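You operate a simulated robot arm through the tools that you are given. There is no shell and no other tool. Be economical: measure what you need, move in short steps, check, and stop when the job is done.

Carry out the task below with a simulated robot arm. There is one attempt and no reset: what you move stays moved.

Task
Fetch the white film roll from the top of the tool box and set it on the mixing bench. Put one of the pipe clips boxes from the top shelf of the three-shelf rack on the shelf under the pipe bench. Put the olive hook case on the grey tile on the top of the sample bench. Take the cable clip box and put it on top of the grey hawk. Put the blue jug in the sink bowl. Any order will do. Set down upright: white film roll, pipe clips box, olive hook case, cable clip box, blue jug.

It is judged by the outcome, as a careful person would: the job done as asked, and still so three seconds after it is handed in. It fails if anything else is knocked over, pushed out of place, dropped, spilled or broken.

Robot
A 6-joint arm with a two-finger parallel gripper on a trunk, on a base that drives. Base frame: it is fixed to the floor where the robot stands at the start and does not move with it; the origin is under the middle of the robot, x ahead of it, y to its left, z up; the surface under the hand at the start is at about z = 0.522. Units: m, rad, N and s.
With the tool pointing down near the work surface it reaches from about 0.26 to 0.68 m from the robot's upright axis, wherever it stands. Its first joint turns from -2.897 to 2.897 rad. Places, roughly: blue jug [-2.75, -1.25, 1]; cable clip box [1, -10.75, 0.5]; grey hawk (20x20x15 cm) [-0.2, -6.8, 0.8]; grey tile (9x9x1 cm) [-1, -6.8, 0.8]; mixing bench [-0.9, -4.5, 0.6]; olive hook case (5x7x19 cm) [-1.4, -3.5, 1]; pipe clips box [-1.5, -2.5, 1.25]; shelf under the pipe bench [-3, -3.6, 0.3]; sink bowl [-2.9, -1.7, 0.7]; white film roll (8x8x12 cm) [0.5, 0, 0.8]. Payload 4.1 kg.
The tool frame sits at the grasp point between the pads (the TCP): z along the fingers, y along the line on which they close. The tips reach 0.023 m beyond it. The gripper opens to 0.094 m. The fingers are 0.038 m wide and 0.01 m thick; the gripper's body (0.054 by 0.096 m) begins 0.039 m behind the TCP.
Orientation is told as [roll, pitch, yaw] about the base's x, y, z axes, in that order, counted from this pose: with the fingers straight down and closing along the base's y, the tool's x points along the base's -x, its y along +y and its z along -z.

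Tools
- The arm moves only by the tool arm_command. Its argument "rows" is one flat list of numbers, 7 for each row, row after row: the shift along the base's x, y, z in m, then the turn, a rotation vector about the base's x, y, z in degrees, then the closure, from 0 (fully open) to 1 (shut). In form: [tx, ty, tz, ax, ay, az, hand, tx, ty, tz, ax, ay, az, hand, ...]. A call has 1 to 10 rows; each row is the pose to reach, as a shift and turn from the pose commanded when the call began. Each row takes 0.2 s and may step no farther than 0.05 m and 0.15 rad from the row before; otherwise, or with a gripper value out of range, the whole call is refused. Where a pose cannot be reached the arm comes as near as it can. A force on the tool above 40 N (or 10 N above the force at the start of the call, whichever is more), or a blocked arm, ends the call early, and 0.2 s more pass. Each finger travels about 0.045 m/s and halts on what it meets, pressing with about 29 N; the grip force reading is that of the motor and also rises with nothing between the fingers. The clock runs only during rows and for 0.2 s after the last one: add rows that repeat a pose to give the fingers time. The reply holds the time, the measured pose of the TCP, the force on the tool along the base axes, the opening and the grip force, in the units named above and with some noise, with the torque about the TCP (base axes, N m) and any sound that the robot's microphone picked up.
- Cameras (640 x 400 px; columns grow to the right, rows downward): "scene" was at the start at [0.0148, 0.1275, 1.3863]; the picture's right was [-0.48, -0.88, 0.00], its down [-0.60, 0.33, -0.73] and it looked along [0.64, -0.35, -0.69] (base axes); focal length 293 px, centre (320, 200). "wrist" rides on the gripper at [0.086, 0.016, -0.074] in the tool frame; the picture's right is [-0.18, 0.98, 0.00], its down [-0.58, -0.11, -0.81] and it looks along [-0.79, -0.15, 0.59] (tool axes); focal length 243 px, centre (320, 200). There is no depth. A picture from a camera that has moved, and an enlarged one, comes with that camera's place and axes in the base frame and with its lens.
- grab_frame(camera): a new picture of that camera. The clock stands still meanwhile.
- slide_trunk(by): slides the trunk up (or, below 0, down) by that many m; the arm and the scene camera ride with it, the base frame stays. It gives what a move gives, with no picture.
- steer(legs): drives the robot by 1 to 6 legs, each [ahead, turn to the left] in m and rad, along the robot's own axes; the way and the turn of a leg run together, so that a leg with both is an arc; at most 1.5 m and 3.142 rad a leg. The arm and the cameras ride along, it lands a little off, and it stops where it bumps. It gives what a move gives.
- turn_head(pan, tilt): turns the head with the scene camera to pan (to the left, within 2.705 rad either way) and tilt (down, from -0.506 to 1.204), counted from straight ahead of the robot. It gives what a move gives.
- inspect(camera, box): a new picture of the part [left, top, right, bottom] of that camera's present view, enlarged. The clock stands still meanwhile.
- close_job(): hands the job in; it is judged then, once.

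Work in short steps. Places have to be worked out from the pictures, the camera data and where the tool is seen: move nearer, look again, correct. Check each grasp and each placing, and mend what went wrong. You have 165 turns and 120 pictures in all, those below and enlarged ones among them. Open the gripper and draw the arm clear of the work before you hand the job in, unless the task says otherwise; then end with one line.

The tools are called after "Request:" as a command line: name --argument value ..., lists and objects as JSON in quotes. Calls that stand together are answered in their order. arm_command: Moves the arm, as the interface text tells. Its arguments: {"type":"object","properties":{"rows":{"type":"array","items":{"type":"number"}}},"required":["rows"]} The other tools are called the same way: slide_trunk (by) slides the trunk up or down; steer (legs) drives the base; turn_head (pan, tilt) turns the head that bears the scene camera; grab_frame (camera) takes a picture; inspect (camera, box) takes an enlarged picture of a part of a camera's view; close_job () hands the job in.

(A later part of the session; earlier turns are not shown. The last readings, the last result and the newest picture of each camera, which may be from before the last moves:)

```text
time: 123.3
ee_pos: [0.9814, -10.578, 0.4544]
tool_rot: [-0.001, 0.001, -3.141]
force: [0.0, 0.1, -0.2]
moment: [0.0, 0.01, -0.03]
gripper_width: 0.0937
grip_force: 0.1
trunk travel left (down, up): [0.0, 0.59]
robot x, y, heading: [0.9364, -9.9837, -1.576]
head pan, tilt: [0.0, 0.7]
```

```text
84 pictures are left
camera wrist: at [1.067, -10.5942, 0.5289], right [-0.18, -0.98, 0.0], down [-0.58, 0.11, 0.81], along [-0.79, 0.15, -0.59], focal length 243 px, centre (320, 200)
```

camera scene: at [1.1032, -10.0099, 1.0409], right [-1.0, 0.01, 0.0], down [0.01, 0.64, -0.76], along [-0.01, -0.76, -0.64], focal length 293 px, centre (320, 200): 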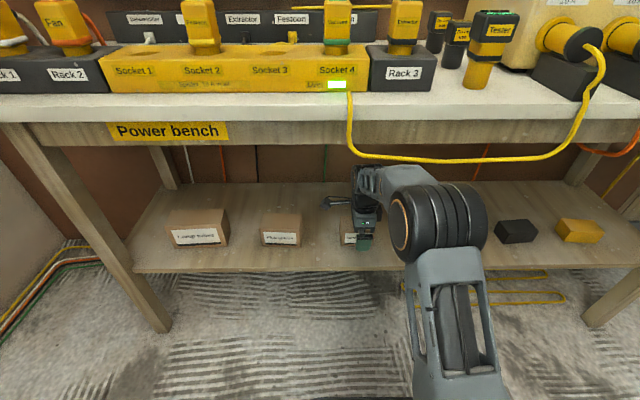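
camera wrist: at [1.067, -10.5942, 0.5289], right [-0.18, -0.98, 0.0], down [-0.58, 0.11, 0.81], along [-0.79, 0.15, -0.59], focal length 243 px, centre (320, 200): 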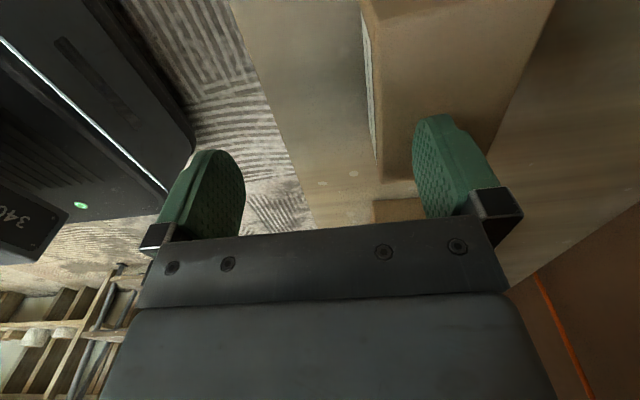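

The wrist view confirms the box's top edges at y=-10.606 and -10.668. I centre over it and descend to z≈0.392, then close.

Request:
arm_command --rows '[0, -0.03, 0, 0, 0, 0, 0, 0, -0.059, 0, 0, 0, 0, 0, 0, -0.059, 0, 0, 0, 0, 0, 0, -0.059, -0.03, 0, 0, 0, 0, 0, -0.059, -0.06, 0, 0, 0, 0, 0, -0.059, -0.06, 0, 0, 0, 0.7, 0, -0.059, -0.06, 0, 0, 0, 0.7, 0, -0.059, -0.06, 0, 0, 0, 0.7, 0, -0.059, -0.06, 0, 0, 0, 0.7]'

Request:
grab_frame --camera "wrist"

Request:
grab_frame --camera "scene"

```text
time: 125.3
ee_pos: [0.9829, -10.6345, 0.3938]
tool_rot: [0.0, -0.001, -3.141]
force: [0.0, 0.0, 0.5]
moment: [-0.06, 0.0, 0.0]
gripper_width: 0.0648
grip_force: 28.6
trunk travel left (down, up): [0.0, 0.59]
robot x, y, heading: [0.9367, -9.9834, -1.583]
head pan, tilt: [0.0, 0.7]
```

```text
83 pictures are left
camera wrist: at [1.0688, -10.6503, 0.4689], right [-0.18, -0.98, 0.0], down [-0.58, 0.11, 0.81], along [-0.79, 0.15, -0.59], focal length 243 px, centre (320, 200)
```

wrist: 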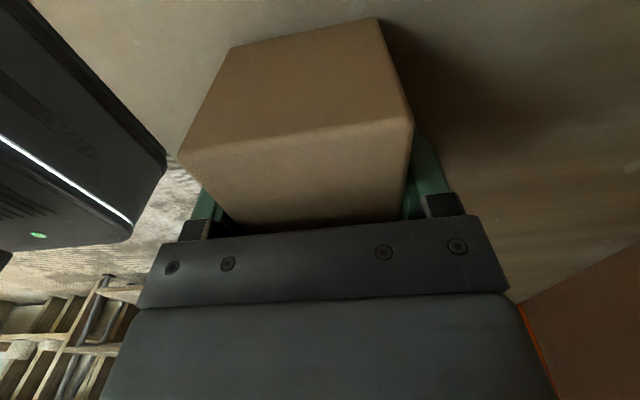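

```text
82 pictures are left
camera scene: at [1.1032, -10.0101, 1.0408], right [-1.0, 0.01, 0.0], down [0.01, 0.64, -0.76], along [-0.01, -0.76, -0.64], focal length 293 px, centre (320, 200)
```

scene: 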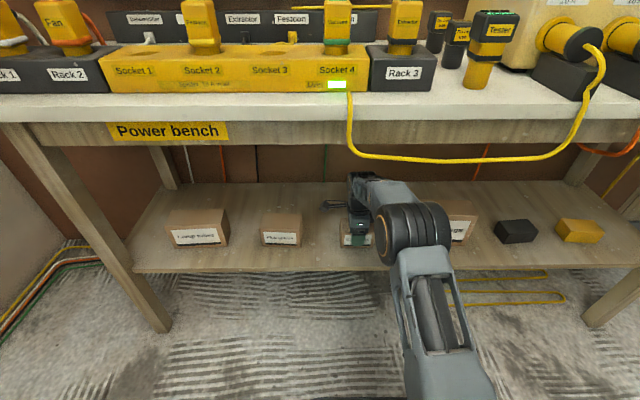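

Grip at 6.5 cm width is solid. I lift 2.5 cm and back the whole robot straight out.

Request:
arm_command --rows '[0, 0, 0.012, 0, 0, 0, 0.7, 0, 0, 0.03, 0, 0, 0, 0.7, 0, 0, 0.03, 0, 0, 0, 0.7]'

Request:
steer --legs '[[-0.5, 0.0]]'

Request:
grab_frame --camera "scene"

```text
time: 126.1
ee_pos: [0.9816, -10.6344, 0.4249]
tool_rot: [-0.001, 0.0, -3.142]
force: [0.0, 0.6, -2.9]
moment: [0.0, 0.02, -0.01]
gripper_width: 0.0647
grip_force: 29.0
trunk travel left (down, up): [0.0, 0.59]
robot x, y, heading: [0.9366, -9.9844, -1.581]
head pan, tilt: [0.0, 0.7]
```

```text
time: 129.0
ee_pos: [0.9883, -10.1337, 0.4239]
tool_rot: [-0.001, 0.001, -3.139]
force: [0.1, -0.9, -1.8]
moment: [-0.03, 0.0, 0.0]
gripper_width: 0.0649
grip_force: 29.1
trunk travel left (down, up): [0.0, 0.59]
robot x, y, heading: [0.9393, -9.4846, -1.586]
head pan, tilt: [0.0, 0.7]
```

```text
81 pictures are left
camera scene: at [1.1088, -9.5094, 1.0409], right [-1.0, 0.01, 0.0], down [0.01, 0.64, -0.76], along [-0.01, -0.76, -0.64], focal length 293 px, centre (320, 200)
```

scene: 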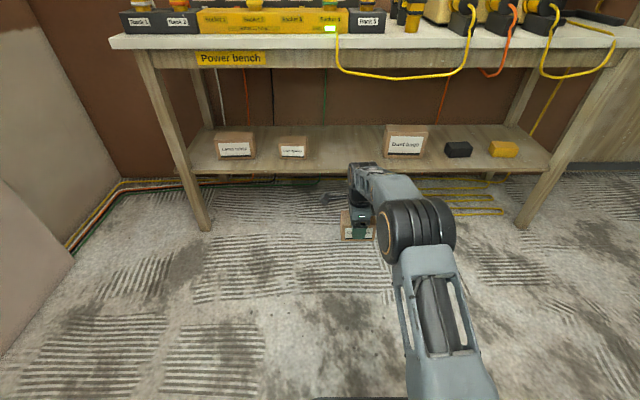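

Box out cleanly, neighbours undisturbed. I raise the trunk, retract the arm, and reverse up the aisle to the sample bench.

Request:
slide_trunk --by 0.45

Request:
arm_command --rows '[0, 0.04, 0.02, 0, 0, 0, 0.7, 0, 0.08, 0.04, 0, 0, 0, 0.7, 0, 0.12, 0.06, 0, 0, 0, 0.7, 0, 0.16, 0.09, 0, 0, 0, 0.7, 0, 0.2, 0.11, 0, 0, 0, 0.7, 0, 0.24, 0.13, 0, 0, 0, 0.7, 0, 0.27, 0.15, 0, 0, 0, 0.7]'

Request:
steer --legs '[[-1.4, 0], [-1.3, 0], [0, -1.56]]'

Request:
turn_head --pan 0 --tilt 0.5

Request:
grab_frame --camera "scene"

```text
refused: 0.45 is not a number from -0.4 to 0.4
```

```text
time: 130.6
ee_pos: [0.9874, -9.8628, 0.5751]
tool_rot: [-0.002, 0.0, -3.14]
force: [-0.4, 0.6, -2.8]
moment: [0.01, 0.0, -0.01]
gripper_width: 0.0648
grip_force: 28.8
trunk travel left (down, up): [0.0, 0.59]
robot x, y, heading: [0.9396, -9.4834, -1.582]
head pan, tilt: [0.0, 0.7]
```

```text
time: 147.7
ee_pos: [0.5934, -6.7898, 0.5754]
tool_rot: [-0.001, 0.0, 1.545]
force: [-0.3, 0.7, -2.1]
moment: [0.02, 0.04, 0.01]
gripper_width: 0.0646
grip_force: 29.2
trunk travel left (down, up): [0.0, 0.59]
robot x, y, heading: [0.9725, -6.7546, 3.102]
head pan, tilt: [0.0, 0.7]
```

```text
time: 148.4
ee_pos: [0.5925, -6.7909, 0.5738]
tool_rot: [0.001, 0.001, 1.544]
force: [0.2, -0.2, -2.7]
moment: [0.02, 0.01, 0.0]
gripper_width: 0.0651
grip_force: 29.0
trunk travel left (down, up): [0.0, 0.59]
robot x, y, heading: [0.9726, -6.7546, 3.098]
head pan, tilt: [0.0, 0.499]
```

```text
80 pictures are left
camera scene: at [0.9383, -6.9184, 1.0585], right [0.04, 1.0, 0.0], down [0.48, -0.02, -0.88], along [-0.88, 0.03, -0.48], focal length 293 px, centre (320, 200)
```

scene: 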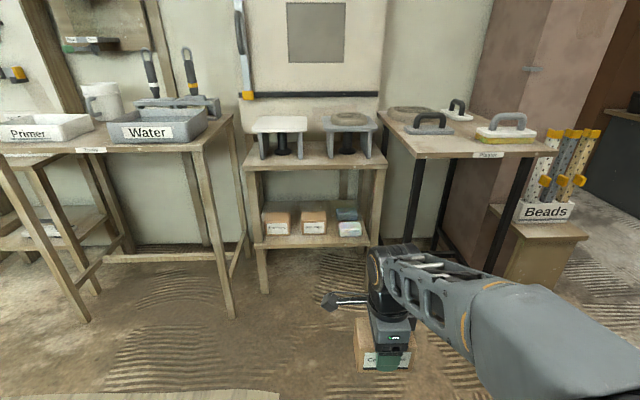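

Two hawks on stands are ahead: white (left) and grey (right). I raise the trunk and look closer.

Request:
slide_trunk --by 0.4

Request:
steer --legs '[[0.3, 0.04]]'

Request:
turn_head --pan 0.1 --tilt 0.7

Request:
grab_frame --camera "scene"

Request:
grab_frame --camera "wrist"

```text
time: 152.3
ee_pos: [0.5925, -6.7897, 0.975]
tool_rot: [-0.001, 0.0, 1.544]
force: [0.5, -1.3, -2.3]
moment: [-0.01, 0.0, 0.0]
gripper_width: 0.0648
grip_force: 29.3
trunk travel left (down, up): [-0.4, 0.19]
robot x, y, heading: [0.9736, -6.7526, 3.106]
head pan, tilt: [0.0, 0.499]
```

```text
time: 154.3
ee_pos: [0.2976, -6.8009, 0.9747]
tool_rot: [-0.001, 0.0, 1.588]
force: [-0.3, 0.0, -2.4]
moment: [-0.02, 0.01, -0.04]
gripper_width: 0.0648
grip_force: 28.4
trunk travel left (down, up): [-0.4, 0.19]
robot x, y, heading: [0.6768, -6.7492, -3.141]
head pan, tilt: [0.0, 0.499]
```

```text
time: 155.0
ee_pos: [0.2991, -6.8012, 0.9741]
tool_rot: [0.001, -0.001, 1.586]
force: [0.0, -0.4, -1.7]
moment: [-0.01, 0.02, 0.01]
gripper_width: 0.0651
grip_force: 29.2
trunk travel left (down, up): [-0.4, 0.19]
robot x, y, heading: [0.6756, -6.7529, -3.139]
head pan, tilt: [0.099, 0.7]
```

```text
79 pictures are left
camera scene: at [0.6548, -6.923, 1.4409], right [-0.1, 0.99, 0.0], down [0.64, 0.07, -0.77], along [-0.76, -0.08, -0.64], focal length 293 px, centre (320, 200)
```

scene: 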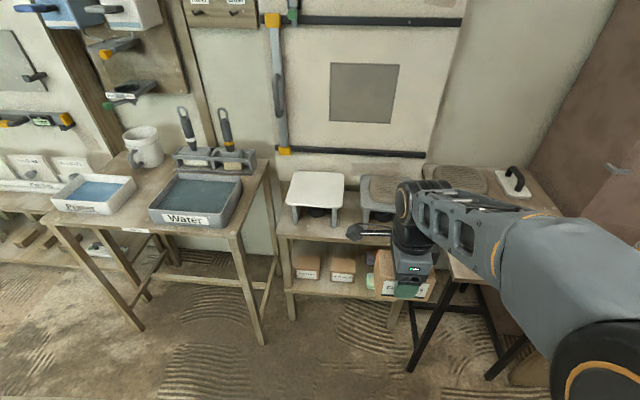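

```text
78 pictures are left
camera wrist: at [0.2828, -6.8878, 1.0497], right [-0.99, 0.17, 0.0], down [0.1, 0.58, 0.81], along [0.14, 0.79, -0.59], focal length 243 px, centre (320, 200)
```

wrist: 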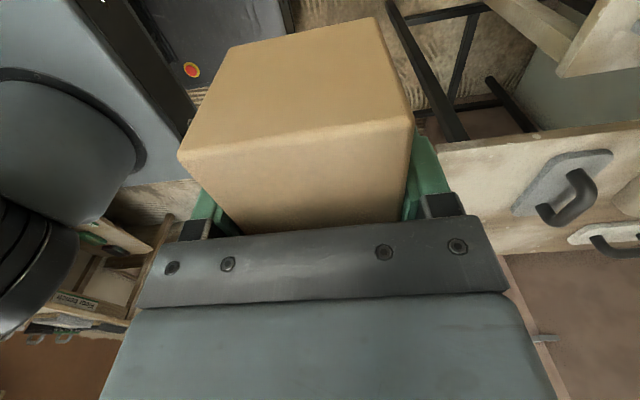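

The arm hides the grey hawk; I swing the hand aside (+y) to see it.

Request:
arm_command --rows '[0, 0.05, 0, 0, 0, 0, 0.7, 0, 0.1, 0, 0, 0, 0, 0.7, 0, 0.15, 0, 0, 0, 0, 0.7, 0.02, 0.2, 0, 0, 0, 0, 0.7, 0.04, 0.25, 0, 0, 0, 0, 0.7]'

Request:
inspect --camera "scene" --box '[240, 130, 500, 293]'

```text
refused: row 4 steps farther than a row can; nothing moved
```

```text
2.45 times, centred on (370, 212) of scene
camera zoom: at [0.6548, -6.923, 1.4409], right [-0.1, 0.99, 0.0], down [0.64, 0.07, -0.77], along [-0.76, -0.08, -0.64], focal length 719 px, centre (197, 172)
```

zoom: 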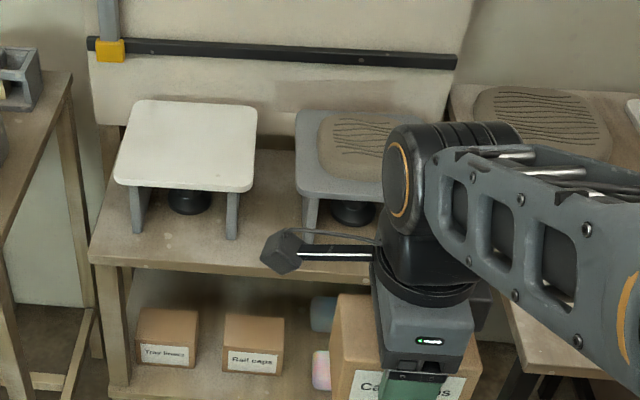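

Request:
arm_command --rows '[0, 0.04, 0, 0, 0, 0, 0.7, 0, 0.08, 0, 0, 0, 0, 0.7, 0, 0.12, 0, 0, 0, 0, 0.7, 0.02, 0.16, 0, 0, 0, 0, 0.7, 0.04, 0.2, 0, 0, 0, 0, 0.7, 0.06, 0.24, 0, 0, 0, 0, 0.7]'

Request:
inspect --camera "scene" --box '[240, 130, 500, 293]'

```text
time: 156.4
ee_pos: [0.3614, -6.5592, 0.9737]
tool_rot: [0.001, 0.001, 1.586]
force: [-0.2, -0.6, -2.5]
moment: [0.02, 0.01, 0.01]
gripper_width: 0.0648
grip_force: 29.4
trunk travel left (down, up): [-0.4, 0.19]
robot x, y, heading: [0.6766, -6.747, -3.139]
head pan, tilt: [0.099, 0.7]
```

```text
2.45 times, centred on (370, 212) of scene
camera zoom: at [0.6548, -6.9228, 1.4409], right [-0.1, 0.99, 0.0], down [0.64, 0.07, -0.76], along [-0.76, -0.08, -0.64], focal length 719 px, centre (197, 172)
```

zoom: 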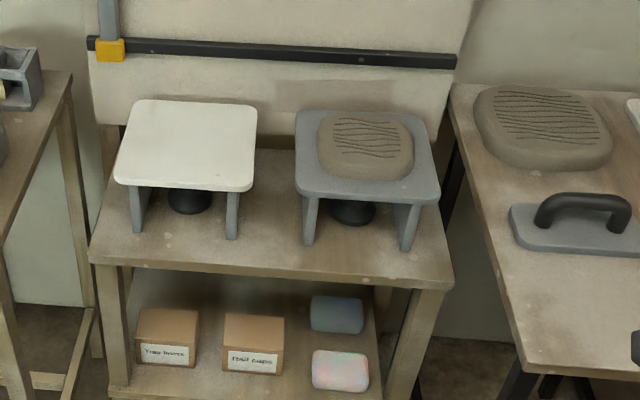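

Grey hawk: plate top z≈0.775, centre ≈(-0.20, -6.764), with a mortar pat on it (z≈0.79). I reposition the base to about (0.41, -6.88) between the neighbouring tables.

Request:
steer --legs '[[0, 0.46], [0.3, 0], [0, -0.46]]'

Request:
turn_head --pan 0.0 --tilt 0.75

Request:
grab_frame --camera "scene"

```text
time: 161.1
ee_pos: [0.0955, -6.6957, 0.9722]
tool_rot: [0.0, 0.002, 1.596]
force: [0.6, -0.3, -2.9]
moment: [-0.01, -0.01, 0.01]
gripper_width: 0.0649
grip_force: 29.3
trunk travel left (down, up): [-0.4, 0.19]
robot x, y, heading: [0.4123, -6.8819, -3.124]
head pan, tilt: [0.099, 0.7]
```

```text
time: 161.8
ee_pos: [0.0956, -6.6955, 0.9728]
tool_rot: [0.0, -0.001, 1.597]
force: [-0.9, 0.6, -2.3]
moment: [-0.01, 0.01, 0.01]
gripper_width: 0.0648
grip_force: 28.9
trunk travel left (down, up): [-0.4, 0.19]
robot x, y, heading: [0.415, -6.8822, -3.127]
head pan, tilt: [0.0, 0.75]
```

```text
75 pictures are left
camera scene: at [0.3961, -7.0465, 1.4367], right [-0.02, 1.0, 0.0], down [0.68, 0.01, -0.73], along [-0.73, -0.01, -0.68], focal length 293 px, centre (320, 200)
```

scene: 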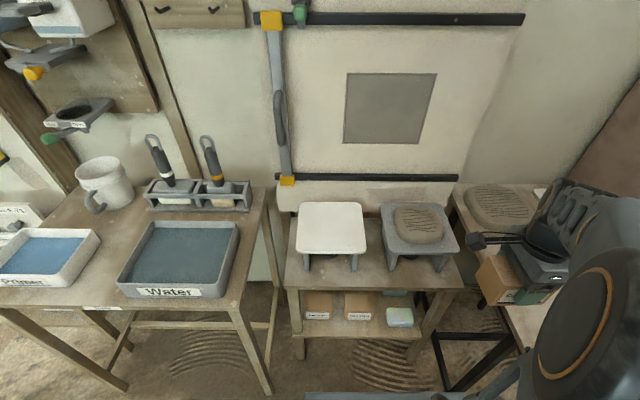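

The hawk position is confirmed ((-0.203, -6.762)). I bring the box over it, holding about 3 cm above.

Request:
arm_command --rows '[-0.045, -0.01, 0, 0, 0, 0, 0.7, -0.09, -0.02, 0, 0, 0, 0, 0.7, -0.135, -0.03, 0, 0, 0, -0.5, 0.7, -0.18, -0.04, -0.01, 0, 0, -1, 0.7, -0.225, -0.05, -0.02, 0, 0, -1.5, 0.7, -0.265, -0.06, -0.04, 0, 0, -1.5, 0.7, -0.298, -0.067, -0.07, 0, 0, -1.5, 0.7, -0.298, -0.067, -0.11, 0, 0, -1.5, 0.7, -0.298, -0.067, -0.11, 0, 0, -1.5, 0.7]'

Request:
inspect --camera "scene" --box '[320, 120, 580, 283]'

Request:
grab_frame --camera "wrist"

```text
time: 163.8
ee_pos: [-0.2044, -6.7639, 0.8626]
tool_rot: [-0.001, 0.0, 1.571]
force: [-0.1, -0.3, -3.1]
moment: [-0.03, -0.03, 0.03]
gripper_width: 0.065
grip_force: 28.8
trunk travel left (down, up): [-0.4, 0.19]
robot x, y, heading: [0.4175, -6.8796, -3.125]
head pan, tilt: [0.0, 0.75]
```

```text
2.45 times, centred on (450, 202) of scene
camera zoom: at [0.3959, -7.0465, 1.4366], right [-0.02, 1.0, 0.0], down [0.68, 0.01, -0.73], along [-0.73, -0.01, -0.68], focal length 719 px, centre (1, 196)
```

zoom: 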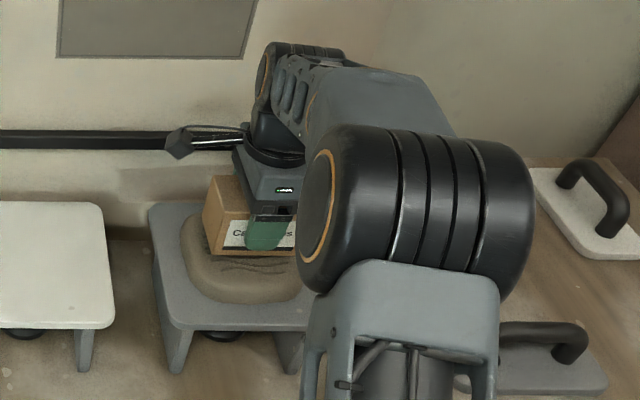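

```text
73 pictures are left
camera wrist: at [-0.2201, -6.8504, 0.9383], right [-0.98, 0.18, 0.0], down [0.11, 0.58, 0.81], along [0.15, 0.79, -0.59], focal length 243 px, centre (320, 200)
```

wrist: 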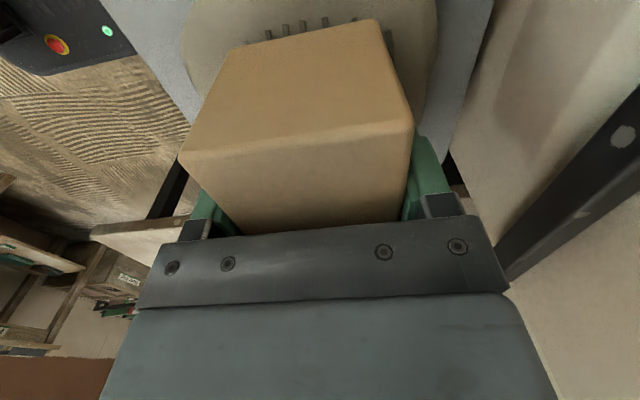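

Box is centred above the pat. I lower in small steps until contact shows.

Request:
arm_command --rows '[0, 0, -0.008, 0, 0, 0, 0.7, 0, 0, -0.015, 0, 0, 0, 0.7, 0, 0, -0.02, 0, 0, 0, 0.7, 0, 0, -0.02, 0, 0, 0, 0.7]'

Request:
inspect --camera "scene" --box '[380, 170, 500, 245]'

```text
time: 164.8
ee_pos: [-0.2009, -6.764, 0.8452]
tool_rot: [0.006, -0.002, 1.572]
force: [-3.5, 1.3, 29.8]
moment: [0.03, -0.9, 0.04]
gripper_width: 0.0649
grip_force: 28.9
trunk travel left (down, up): [-0.4, 0.19]
robot x, y, heading: [0.4178, -6.8859, -3.127]
head pan, tilt: [0.0, 0.75]
```

```text
5.33 times, centred on (440, 208) of scene
camera zoom: at [0.3984, -7.047, 1.437], right [-0.01, 1.0, 0.0], down [0.68, 0.01, -0.73], along [-0.73, -0.01, -0.68], focal length 1562 px, centre (-320, 160)
```

zoom: 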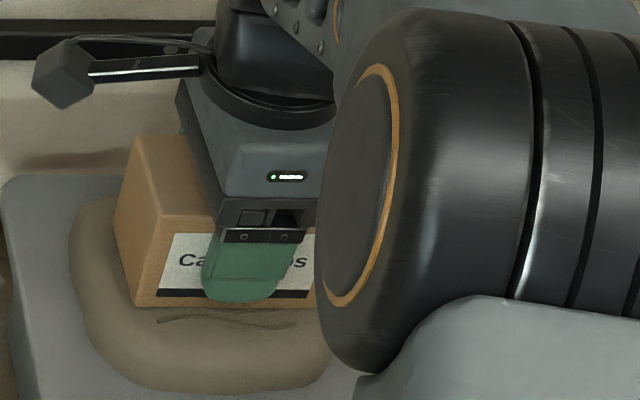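

Firm contact (about 30 N, box bottom z≈0.804). I ease up 3 mm, open, and rise.

Request:
arm_command --rows '[0, 0, 0.003, 0, 0, 0, 0.7, 0, 0, 0.003, 0, 0, 0, 0.6, 0, 0, 0.003, 0, 0, 0, 0, 0, 0, 0.003, 0, 0, 0, 0, 0, 0, 0.003, 0, 0, 0, 0, 0, 0, 0.035, 0, 0, 0, 0, 0, 0, 0.075, 0, 0, 0, 0, 0, 0, 0.12, 0, 0, 0, 0, 0.04, 0, 0.15, 0, 0, 0, 0, 0.08, 0, 0.17, 0, 0, 0, 0]'

Request:
arm_command --rows '[0.045, 0.015, 0, 0, 0, 0, 0, 0.09, 0.03, 0, 0, 0, 0, 0, 0.135, 0.045, 0, 0, 0, 0, 0, 0.18, 0.06, 0, 0, 0, 0, 0, 0.22, 0.07, 0, 0, 0, 0, 0]'

Request:
inspect --camera "scene" --box '[320, 120, 580, 283]'

```text
time: 167.0
ee_pos: [-0.1192, -6.7657, 1.015]
tool_rot: [-0.001, 0.001, 1.571]
force: [-0.7, -0.4, -0.5]
moment: [-0.02, 0.01, 0.02]
gripper_width: 0.0937
grip_force: 0.1
trunk travel left (down, up): [-0.4, 0.19]
robot x, y, heading: [0.4157, -6.8808, -3.125]
head pan, tilt: [0.0, 0.75]
```

```text
time: 168.2
ee_pos: [0.1009, -6.6918, 1.0187]
tool_rot: [-0.001, 0.0, 1.573]
force: [0.2, 0.0, -0.3]
moment: [0.02, -0.02, 0.0]
gripper_width: 0.094
grip_force: 0.0
trunk travel left (down, up): [-0.4, 0.19]
robot x, y, heading: [0.4184, -6.8783, -3.128]
head pan, tilt: [0.0, 0.75]
```

```text
2.45 times, centred on (450, 202) of scene
camera zoom: at [0.3963, -7.0465, 1.4366], right [-0.02, 1.0, 0.0], down [0.68, 0.01, -0.73], along [-0.73, -0.01, -0.68], focal length 719 px, centre (1, 196)
```

zoom: 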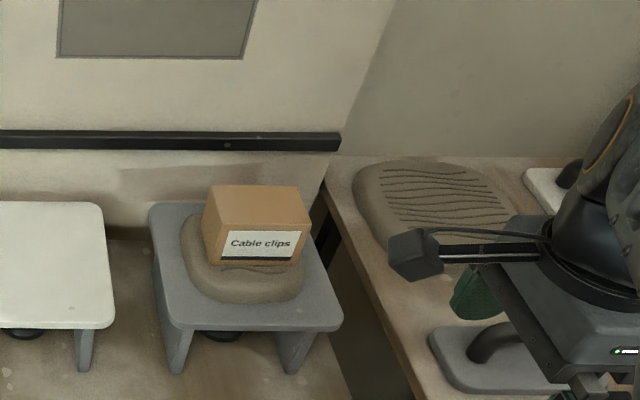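

The cable clip box stands on the grey hawk. Next the olive case: I back out and go round to the passage at y≈-5.4.

Request:
steer --legs '[[-0.5, 0], [0, -1.59], [1.4, 0], [0, 1.57], [0.8, 0]]'

Request:
turn_head --pan 0.0 --tilt 0.35

Request:
grab_frame --camera "scene"

```text
time: 189.5
ee_pos: [-0.1923, -5.2807, 1.0181]
tool_rot: [0.0, 0.0, 1.554]
force: [0.0, 0.7, -1.6]
moment: [0.02, -0.02, -0.01]
gripper_width: 0.0938
grip_force: 0.0
trunk travel left (down, up): [-0.4, 0.19]
robot x, y, heading: [0.1173, -5.4725, 3.145]
head pan, tilt: [0.0, 0.75]
```

```text
time: 190.3
ee_pos: [-0.1934, -5.2801, 1.0178]
tool_rot: [0.0, 0.0, 1.554]
force: [0.0, 0.0, 0.5]
moment: [-0.01, 0.01, 0.0]
gripper_width: 0.0942
grip_force: 0.0
trunk travel left (down, up): [-0.4, 0.19]
robot x, y, heading: [0.114, -5.4731, 3.138]
head pan, tilt: [0.0, 0.351]
```

```text
70 pictures are left
camera scene: at [0.087, -5.6401, 1.4722], right [0.0, 1.0, 0.0], down [0.34, 0.0, -0.94], along [-0.94, 0.0, -0.34], focal length 293 px, centre (320, 200)
```

scene: 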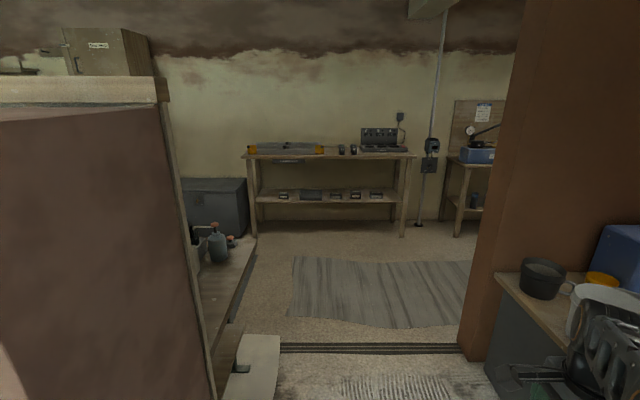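

The passage is clear at y≈-5.45. I drive through and look both ways.

Request:
steer --legs '[[1.5, 0], [0.5, 0]]'

Request:
turn_head --pan -1.4 --tilt 0.35

Request:
grab_frame --camera "scene"

Request:
turn_head --pan 1.8 --tilt 0.5

Request:
grab_frame --camera "scene"

```text
time: 200.2
ee_pos: [-2.1889, -5.3715, 1.0174]
tool_rot: [-0.001, 0.001, 1.614]
force: [-0.3, 0.8, 0.9]
moment: [-0.03, -0.02, 0.02]
gripper_width: 0.0941
grip_force: 0.0
trunk travel left (down, up): [-0.4, 0.19]
robot x, y, heading: [-1.8666, -5.5486, -3.085]
head pan, tilt: [0.0, 0.351]
```

```text
time: 201.8
ee_pos: [-2.1888, -5.3711, 1.0184]
tool_rot: [0.001, 0.001, 1.612]
force: [0.3, -0.1, 1.1]
moment: [-0.01, -0.01, 0.03]
gripper_width: 0.0939
grip_force: 0.1
trunk travel left (down, up): [-0.4, 0.19]
robot x, y, heading: [-1.8636, -5.5428, -3.083]
head pan, tilt: [-1.4, 0.351]
```

```text
69 pictures are left
camera scene: at [-1.8159, -5.6172, 1.4723], right [0.97, 0.23, 0.0], down [0.08, -0.33, -0.94], along [-0.21, 0.91, -0.34], focal length 293 px, centre (320, 200)
```

scene: 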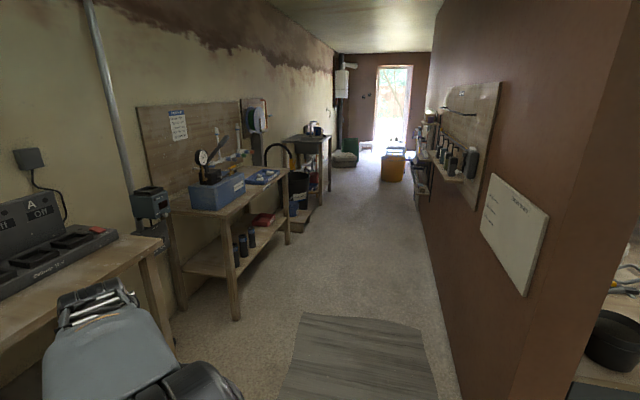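

```text
time: 204.5
ee_pos: [-2.1896, -5.371, 1.0182]
tool_rot: [0.0, 0.0, 1.615]
force: [0.0, -0.3, 0.9]
moment: [-0.02, -0.01, 0.01]
gripper_width: 0.0939
grip_force: 0.0
trunk travel left (down, up): [-0.4, 0.19]
robot x, y, heading: [-1.8709, -5.545, -3.084]
head pan, tilt: [1.799, 0.499]
```

```text
68 pictures are left
camera scene: at [-1.769, -5.7952, 1.4586], right [-0.96, -0.28, 0.0], down [-0.14, 0.46, -0.88], along [0.25, -0.84, -0.48], focal length 293 px, centre (320, 200)
```

scene: 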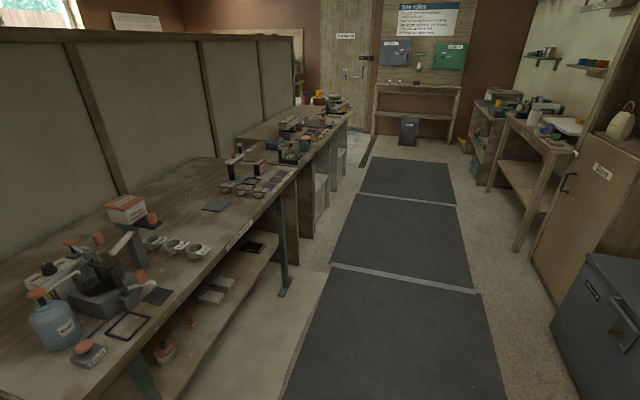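

Tile is visible at ≈(-1.0, -6.75) on the sample bench. I look at the wall shelf to the north for the olive case.

Request:
turn_head --pan -1.7 --tilt 0.3

Request:
inspect --camera "scene" --box '[220, 80, 420, 205]'

```text
time: 207.4
ee_pos: [-2.1881, -5.3704, 1.0174]
tool_rot: [0.001, 0.0, 1.614]
force: [-0.6, 0.5, 0.3]
moment: [-0.02, -0.01, -0.01]
gripper_width: 0.0942
grip_force: 0.1
trunk travel left (down, up): [-0.4, 0.19]
robot x, y, heading: [-1.8661, -5.545, -3.088]
head pan, tilt: [-1.7, 0.3]
```

```text
3.20 times, centred on (320, 142) of scene
camera zoom: at [-1.7881, -5.6147, 1.477], right [1.0, -0.07, 0.0], down [-0.02, -0.29, -0.96], along [0.07, 0.95, -0.3], focal length 937 px, centre (320, 384)
```

zoom: 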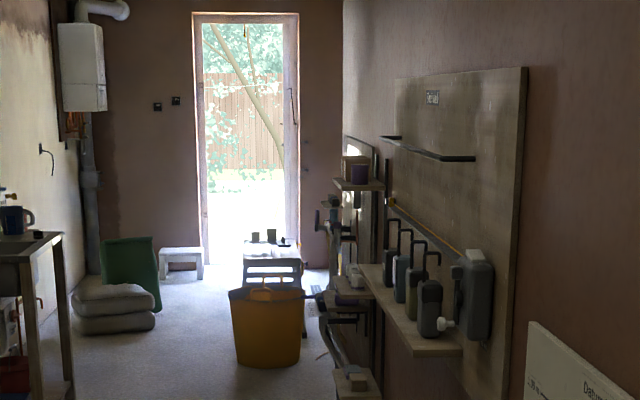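

I turn north and advance to get near the shelf.

Request:
steer --legs '[[0, -1.6], [1.4, 0]]'

Request:
turn_head --pan -0.5 --tilt 0.4

Request:
grab_frame --camera "scene"

Request:
inspect --camera "scene" --box '[260, 100, 500, 250]'

```text
time: 218.4
ee_pos: [-1.6951, -3.8021, 1.019]
tool_rot: [0.001, 0.0, -0.017]
force: [-0.4, 0.2, 0.5]
moment: [0.0, -0.02, 0.03]
gripper_width: 0.0941
grip_force: 0.1
trunk travel left (down, up): [-0.4, 0.19]
robot x, y, heading: [-1.8907, -4.1137, 1.569]
head pan, tilt: [-1.7, 0.3]
```

```text
time: 219.8
ee_pos: [-1.6935, -3.8017, 1.0177]
tool_rot: [-0.001, 0.0, -0.017]
force: [0.2, -0.5, 0.1]
moment: [-0.01, -0.02, 0.02]
gripper_width: 0.094
grip_force: 0.0
trunk travel left (down, up): [-0.4, 0.19]
robot x, y, heading: [-1.8873, -4.1134, 1.572]
head pan, tilt: [-0.499, 0.4]
```

```text
66 pictures are left
camera scene: at [-2.0084, -4.0908, 1.4678], right [0.88, -0.48, 0.0], down [-0.19, -0.34, -0.92], along [0.44, 0.81, -0.39], focal length 293 px, centre (320, 200)
```

scene: 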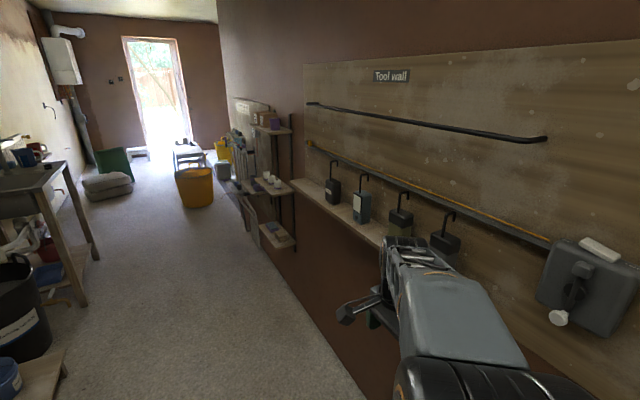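

```text
2.67 times, centred on (380, 175) of scene
camera zoom: at [-2.0084, -4.0908, 1.4678], right [0.88, -0.48, 0.0], down [-0.19, -0.34, -0.92], along [0.44, 0.81, -0.39], focal length 781 px, centre (160, 267)
```

zoom: 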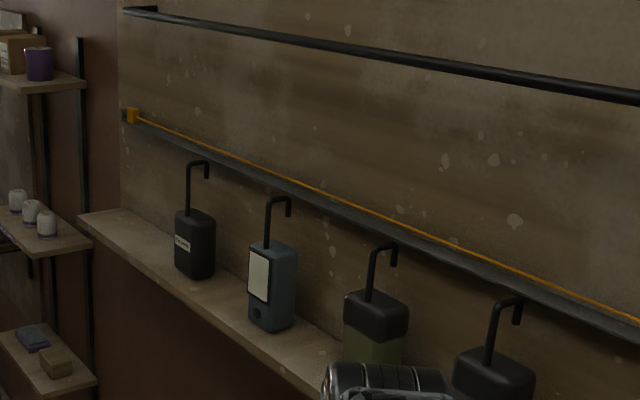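

The olive case is third in the row on the tool-wall shelf, near (-1.4, -3.49). I move to stand facing it at about (-2.08, -3.5).

Request:
steer --legs '[[0, 0.3], [0.64, 0], [0, -1.87]]'

Request:
turn_head --pan 0.0 --tilt 0.5

Request:
grab_frame --camera "scene"

Request:
grab_frame --camera "wrist"

```text
time: 228.8
ee_pos: [-1.754, -3.7002, 1.019]
tool_rot: [0.002, -0.001, -1.569]
force: [-0.9, 0.2, -0.6]
moment: [0.0, 0.0, -0.02]
gripper_width: 0.0938
grip_force: 0.0
trunk travel left (down, up): [-0.4, 0.19]
robot x, y, heading: [-2.0696, -3.5131, 0.021]
head pan, tilt: [-0.499, 0.4]
```

```text
time: 229.7
ee_pos: [-1.7541, -3.6985, 1.0174]
tool_rot: [-0.001, 0.002, -1.569]
force: [-1.2, 0.3, 0.0]
moment: [0.0, 0.0, 0.02]
gripper_width: 0.0937
grip_force: 0.0
trunk travel left (down, up): [-0.4, 0.19]
robot x, y, heading: [-2.0681, -3.5149, 0.02]
head pan, tilt: [0.0, 0.499]
```

```text
64 pictures are left
camera scene: at [-2.0388, -3.3447, 1.4586], right [0.02, -1.0, 0.0], down [-0.48, -0.01, -0.88], along [0.88, 0.01, -0.48], focal length 293 px, centre (320, 200)
```

scene: 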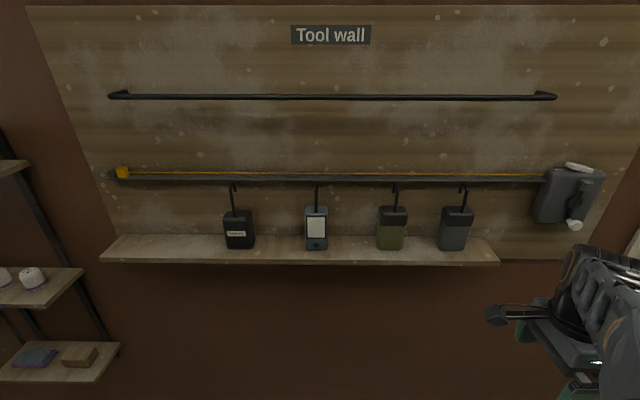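

```text
63 pictures are left
camera wrist: at [-1.7383, -3.6132, 1.0934], right [0.98, -0.18, 0.0], down [-0.11, -0.58, 0.81], along [-0.15, -0.79, -0.59], focal length 243 px, centre (320, 200)
```

wrist: 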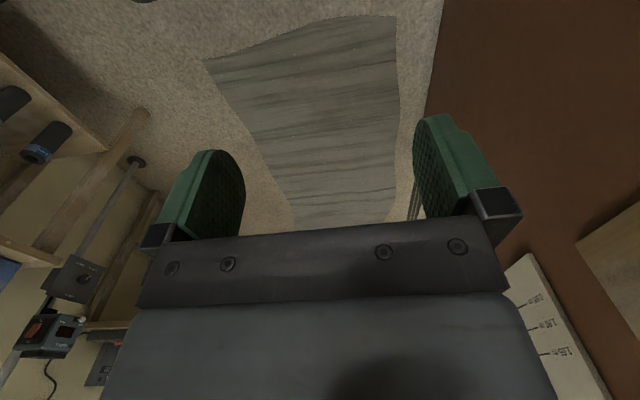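

Request:
inspect --camera "scene" --box '[340, 160, 480, 270]'

```text
3.64 times, centred on (410, 215) of scene
camera zoom: at [-2.0388, -3.3447, 1.4586], right [0.02, -1.0, 0.0], down [-0.48, -0.01, -0.88], along [0.88, 0.01, -0.48], focal length 1065 px, centre (-7, 146)
```

zoom: 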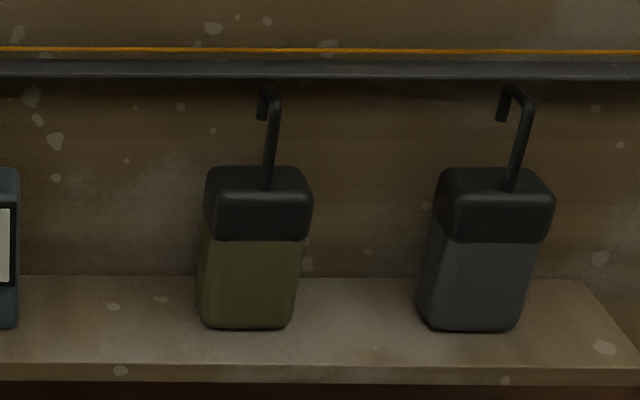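

The case (7 cm along y) has its cap top at about (-1.423, -3.514, 1.097), body from z≈0.985. I'll grip it from the front with the tool tilted 35° below horizontal; first turn the hand back to yaw 0 in front of it.

Request:
arm_command --rows '[0, 0.0186, 0.01, 0, 0, 8.5, 0, 0, 0.0372, 0.02, 0, 0, 17, 0, 0, 0.0558, 0.03, 0, 0, 25.5, 0, 0, 0.0744, 0.04, 0, 0, 34, 0, 0, 0.093, 0.05, 0, 0, 42.5, 0, 0, 0.1116, 0.06, 0, 0, 51, 0, 0, 0.1302, 0.07, 0, 0, 59.5, 0, 0, 0.1488, 0.08, 0, 0, 68, 0, 0, 0.1674, 0.09, 0, 0, 76.5, 0, 0, 0.186, 0.1, 0, 0, 85, 0]'

Request:
arm_command --rows '[0, 0, 0, 0, 0, 4.9, 0, 0, 0, 0, 0, 0, 4.9, 0]'

Request:
arm_command --rows '[0.02, 0, 0, 0, -8, 0, 0, 0.04, 0, 0, 0, -16, 0, 0, 0.06, 0, 0, 0, -24, 0, 0, 0.08, 0, 0, 0, -32, 0, 0, 0.1, 0, 0, 0, -40, 0, 0, 0.12, 0, 0, 0, -48, 0, 0, 0.14, 0, 0, 0, -55, 0, 0, 0.14, 0, 0, 0, -55, 0, 0]'

Request:
grab_frame --camera "scene"

Request:
grab_frame --camera "wrist"

```text
time: 231.9
ee_pos: [-1.7528, -3.5123, 1.1172]
tool_rot: [0.0, -0.002, -0.083]
force: [-0.4, 0.5, 0.5]
moment: [-0.03, -0.02, -0.01]
gripper_width: 0.0938
grip_force: 0.1
trunk travel left (down, up): [-0.4, 0.19]
robot x, y, heading: [-2.0707, -3.5098, 0.017]
head pan, tilt: [0.0, 0.499]
```

```text
time: 232.5
ee_pos: [-1.7537, -3.5117, 1.1189]
tool_rot: [0.001, 0.002, 0.002]
force: [-0.6, -0.2, -0.1]
moment: [-0.01, 0.01, 0.02]
gripper_width: 0.0938
grip_force: 0.1
trunk travel left (down, up): [-0.4, 0.19]
robot x, y, heading: [-2.0698, -3.5137, 0.017]
head pan, tilt: [0.0, 0.499]
```

```text
time: 234.3
ee_pos: [-1.6132, -3.5157, 1.1179]
tool_rot: [-0.002, -0.961, 0.002]
force: [0.2, 0.4, 1.0]
moment: [-0.02, -0.02, -0.01]
gripper_width: 0.0942
grip_force: 0.0
trunk travel left (down, up): [-0.4, 0.19]
robot x, y, heading: [-2.067, -3.5131, 0.015]
head pan, tilt: [0.0, 0.499]
```

```text
61 pictures are left
camera scene: at [-2.0387, -3.3445, 1.4586], right [0.02, -1.0, 0.0], down [-0.48, -0.01, -0.88], along [0.88, 0.01, -0.48], focal length 293 px, centre (320, 200)
```

scene: 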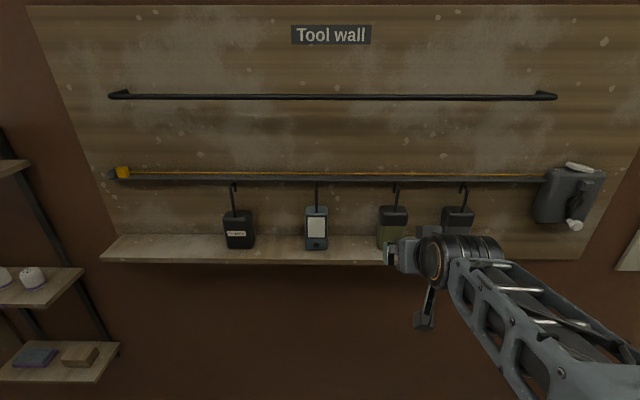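

```text
60 pictures are left
camera wrist: at [-1.7238, -3.4994, 1.0907], right [0.11, 0.98, 0.15], down [-0.33, -0.11, 0.94], along [0.94, -0.15, 0.31], focal length 243 px, centre (320, 200)
```

wrist: 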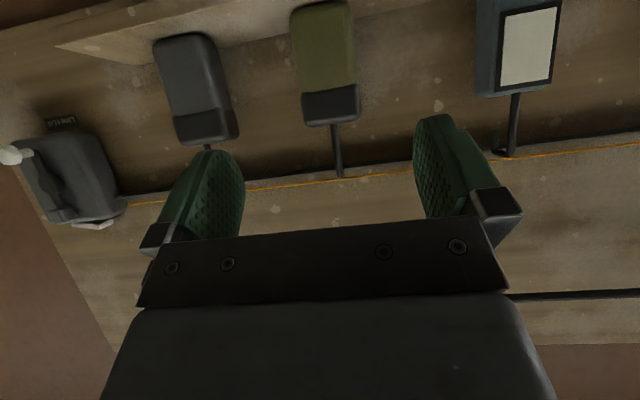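

The wrist view confirms bottom z≈0.99, cap top z≈1.094, y≈-3.514. I approach level at z=1.055 and close.

Request:
arm_command --rows '[0.02, 0.002, -0.03, 0, 0, 0, 0, 0.05, 0.002, -0.063, 0, 0, 0, 0, 0.09, 0.002, -0.063, 0, 0, 0, 0, 0.13, 0.002, -0.063, 0, 0, 0, 0, 0.16, 0.002, -0.063, 0, 0, 0, 0, 0.177, 0.002, -0.063, 0, 0, 0, 0, 0.177, 0.002, -0.063, 0, 0, 0, 0, 0.177, 0.002, -0.063, 0, 0, 0, 0.6, 0.177, 0.002, -0.063, 0, 0, 0, 0.6, 0.177, 0.002, -0.063, 0, 0, 0, 0.6]'

Request:
grab_frame --camera "wrist"

Request:
inspect --camera "scene" --box '[340, 160, 480, 270]'

```text
time: 236.5
ee_pos: [-1.4388, -3.5124, 1.056]
tool_rot: [-0.001, -0.96, 0.002]
force: [0.0, -1.2, -0.3]
moment: [0.09, -0.03, -0.04]
gripper_width: 0.066
grip_force: 29.0
trunk travel left (down, up): [-0.4, 0.19]
robot x, y, heading: [-2.072, -3.5105, 0.018]
head pan, tilt: [0.0, 0.499]
```

```text
59 pictures are left
camera wrist: at [-1.549, -3.4965, 1.027], right [0.11, 0.98, 0.15], down [-0.33, -0.11, 0.94], along [0.94, -0.15, 0.31], focal length 243 px, centre (320, 200)
```

wrist: 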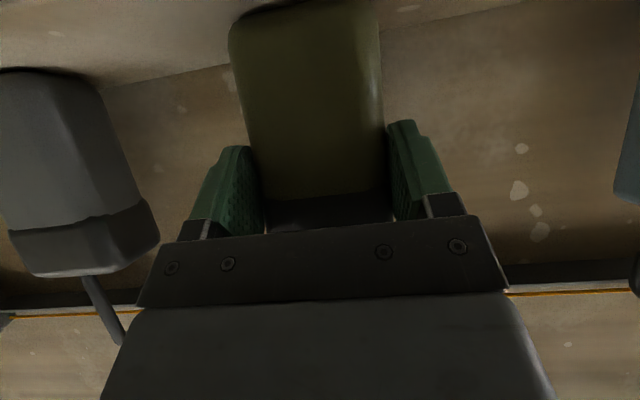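

```text
3.64 times, centred on (410, 215) of scene
camera zoom: at [-2.0387, -3.3446, 1.4586], right [0.02, -1.0, 0.0], down [-0.48, -0.01, -0.88], along [0.88, 0.01, -0.48], focal length 1065 px, centre (-7, 146)
```

zoom: 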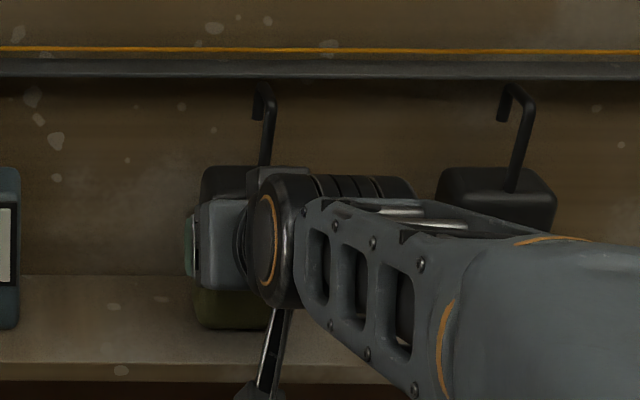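

Gripped at 6.6 cm. I lift 1.5 cm (hook stays clear of the rail) and withdraw.

Request:
arm_command --rows '[0, 0, 0.008, 0, 0, 0, 0.6, 0, 0, 0.015, 0, 0, 0, 0.6, -0.03, 0, 0.015, 0, 0, 0, 0.6, -0.07, 0, 0.015, 0, 0, 0, 0.6, -0.11, 0, 0.015, 0, 0, 0, 0.6, -0.15, 0, 0.02, 0, 0, 0, 0.6, -0.19, 0, 0.03, 0, 0, 0, 0.6, -0.19, 0, 0.03, 0, 0, 0, 0.6]'

Request:
grab_frame --camera "scene"

```text
time: 238.3
ee_pos: [-1.632, -3.5116, 1.0865]
tool_rot: [-0.003, -0.961, 0.003]
force: [-0.5, 0.3, -1.7]
moment: [-0.04, 0.09, -0.01]
gripper_width: 0.0657
grip_force: 29.4
trunk travel left (down, up): [-0.4, 0.19]
robot x, y, heading: [-2.0698, -3.5067, 0.02]
head pan, tilt: [0.0, 0.499]
```

```text
57 pictures are left
camera scene: at [-2.0391, -3.3446, 1.4586], right [0.02, -1.0, 0.0], down [-0.48, -0.01, -0.88], along [0.88, 0.01, -0.48], focal length 293 px, centre (320, 200)
```

scene: 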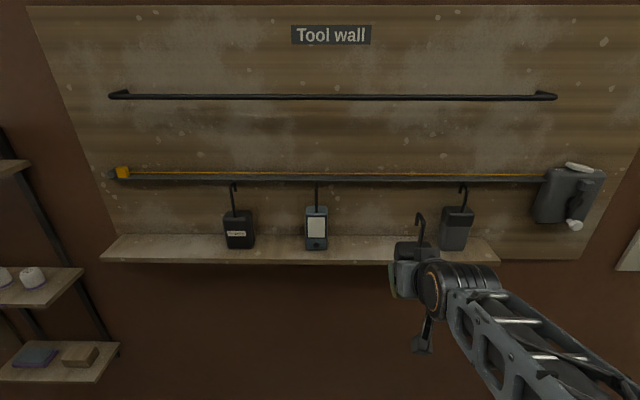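

The case is out and upright. I drive south to the sample bench, then face it.

Request:
steer --legs '[[0, -1.475], [1.5, 0], [1.5, 0], [0.22, 0]]'

Request:
turn_head --pan 0.9 --tilt 0.7

Request:
grab_frame --camera "scene"

```text
time: 257.6
ee_pos: [-1.8089, -7.1453, 1.0866]
tool_rot: [0.0, -0.961, -1.533]
force: [0.0, 0.5, -2.9]
moment: [0.01, 0.0, 0.0]
gripper_width: 0.0658
grip_force: 29.2
trunk travel left (down, up): [-0.4, 0.19]
robot x, y, heading: [-1.8211, -6.7081, -1.515]
head pan, tilt: [0.0, 0.499]
```

```text
time: 258.8
ee_pos: [-1.8098, -7.1448, 1.0873]
tool_rot: [-0.003, -0.957, -1.534]
force: [-0.7, -0.6, -1.8]
moment: [0.04, 0.01, 0.02]
gripper_width: 0.0655
grip_force: 29.2
trunk travel left (down, up): [-0.4, 0.19]
robot x, y, heading: [-1.8246, -6.7105, -1.52]
head pan, tilt: [0.901, 0.7]
```

```text
56 pictures are left
camera scene: at [-1.5887, -6.6881, 1.4409], right [-0.58, -0.81, 0.0], down [-0.52, 0.37, -0.77], along [0.62, -0.45, -0.64], focal length 293 px, centre (320, 200)
```

scene: 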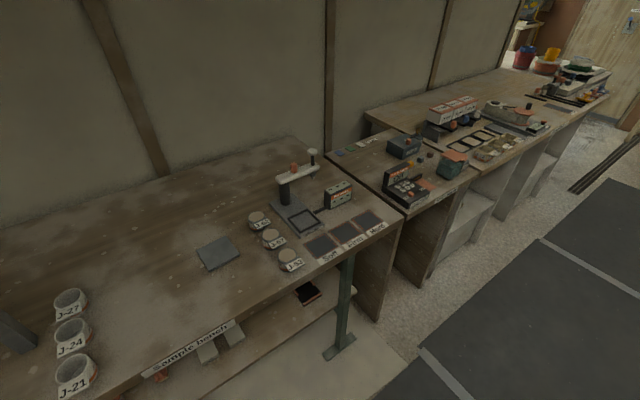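

The grey tile is at about (-0.98, -6.773), top z≈0.79. I reposition to face it.

Request:
steer --legs '[[0, 1.2], [0.18, 0], [0, 0.31]]'

Request:
turn_head --pan -0.05 --tilt 0.75

Request:
grab_frame --camera "scene"

Request:
grab_frame --camera "wrist"

```text
time: 264.2
ee_pos: [-1.2184, -6.8184, 1.0873]
tool_rot: [-0.001, -0.959, -0.093]
force: [0.1, 0.0, -1.8]
moment: [0.0, 0.05, 0.0]
gripper_width: 0.0658
grip_force: 29.0
trunk travel left (down, up): [-0.4, 0.19]
robot x, y, heading: [-1.6569, -6.7765, -0.078]
head pan, tilt: [0.901, 0.7]
```

```text
time: 265.4
ee_pos: [-1.2198, -6.8178, 1.0873]
tool_rot: [-0.001, -0.958, -0.094]
force: [0.1, -0.5, -1.8]
moment: [0.05, 0.06, -0.01]
gripper_width: 0.0662
grip_force: 29.3
trunk travel left (down, up): [-0.4, 0.19]
robot x, y, heading: [-1.6521, -6.7758, -0.074]
head pan, tilt: [-0.051, 0.75]
```

```text
55 pictures are left
camera scene: at [-1.6173, -6.6155, 1.4366], right [-0.13, -0.99, 0.0], down [-0.68, 0.09, -0.73], along [0.73, -0.09, -0.68], focal length 293 px, centre (320, 200)
```

scene: 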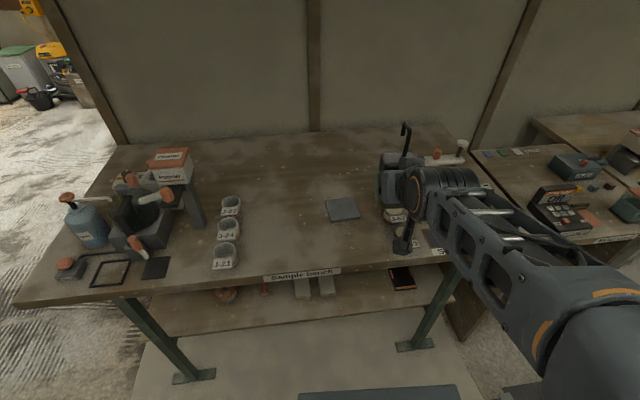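

```text
54 pictures are left
camera wrist: at [-1.3283, -6.7914, 1.0601], right [0.2, 0.97, 0.15], down [-0.33, -0.08, 0.94], along [0.92, -0.24, 0.31], focal length 243 px, centre (320, 200)
```

wrist: 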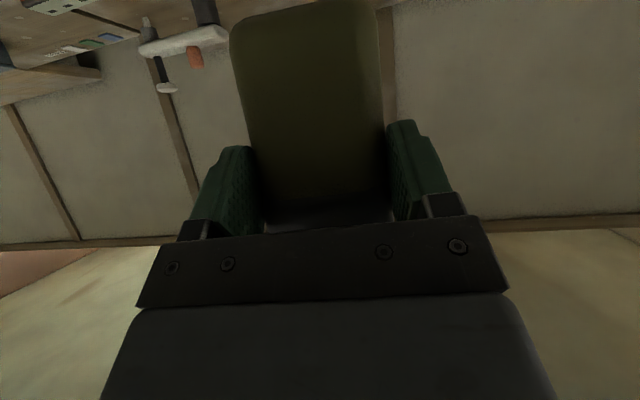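

Request:
inspect --camera "scene" --box '[290, 165, 410, 240]'

```text
5.33 times, centred on (350, 202) of scene
camera zoom: at [-1.6173, -6.6155, 1.4366], right [-0.13, -0.99, 0.0], down [-0.68, 0.09, -0.73], along [0.73, -0.09, -0.68], focal length 1562 px, centre (160, 187)
```

zoom: 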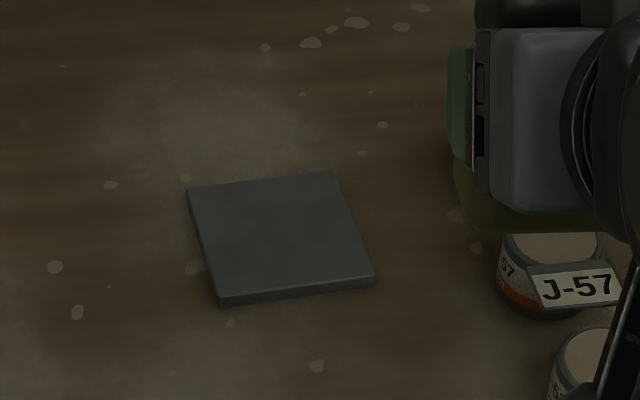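

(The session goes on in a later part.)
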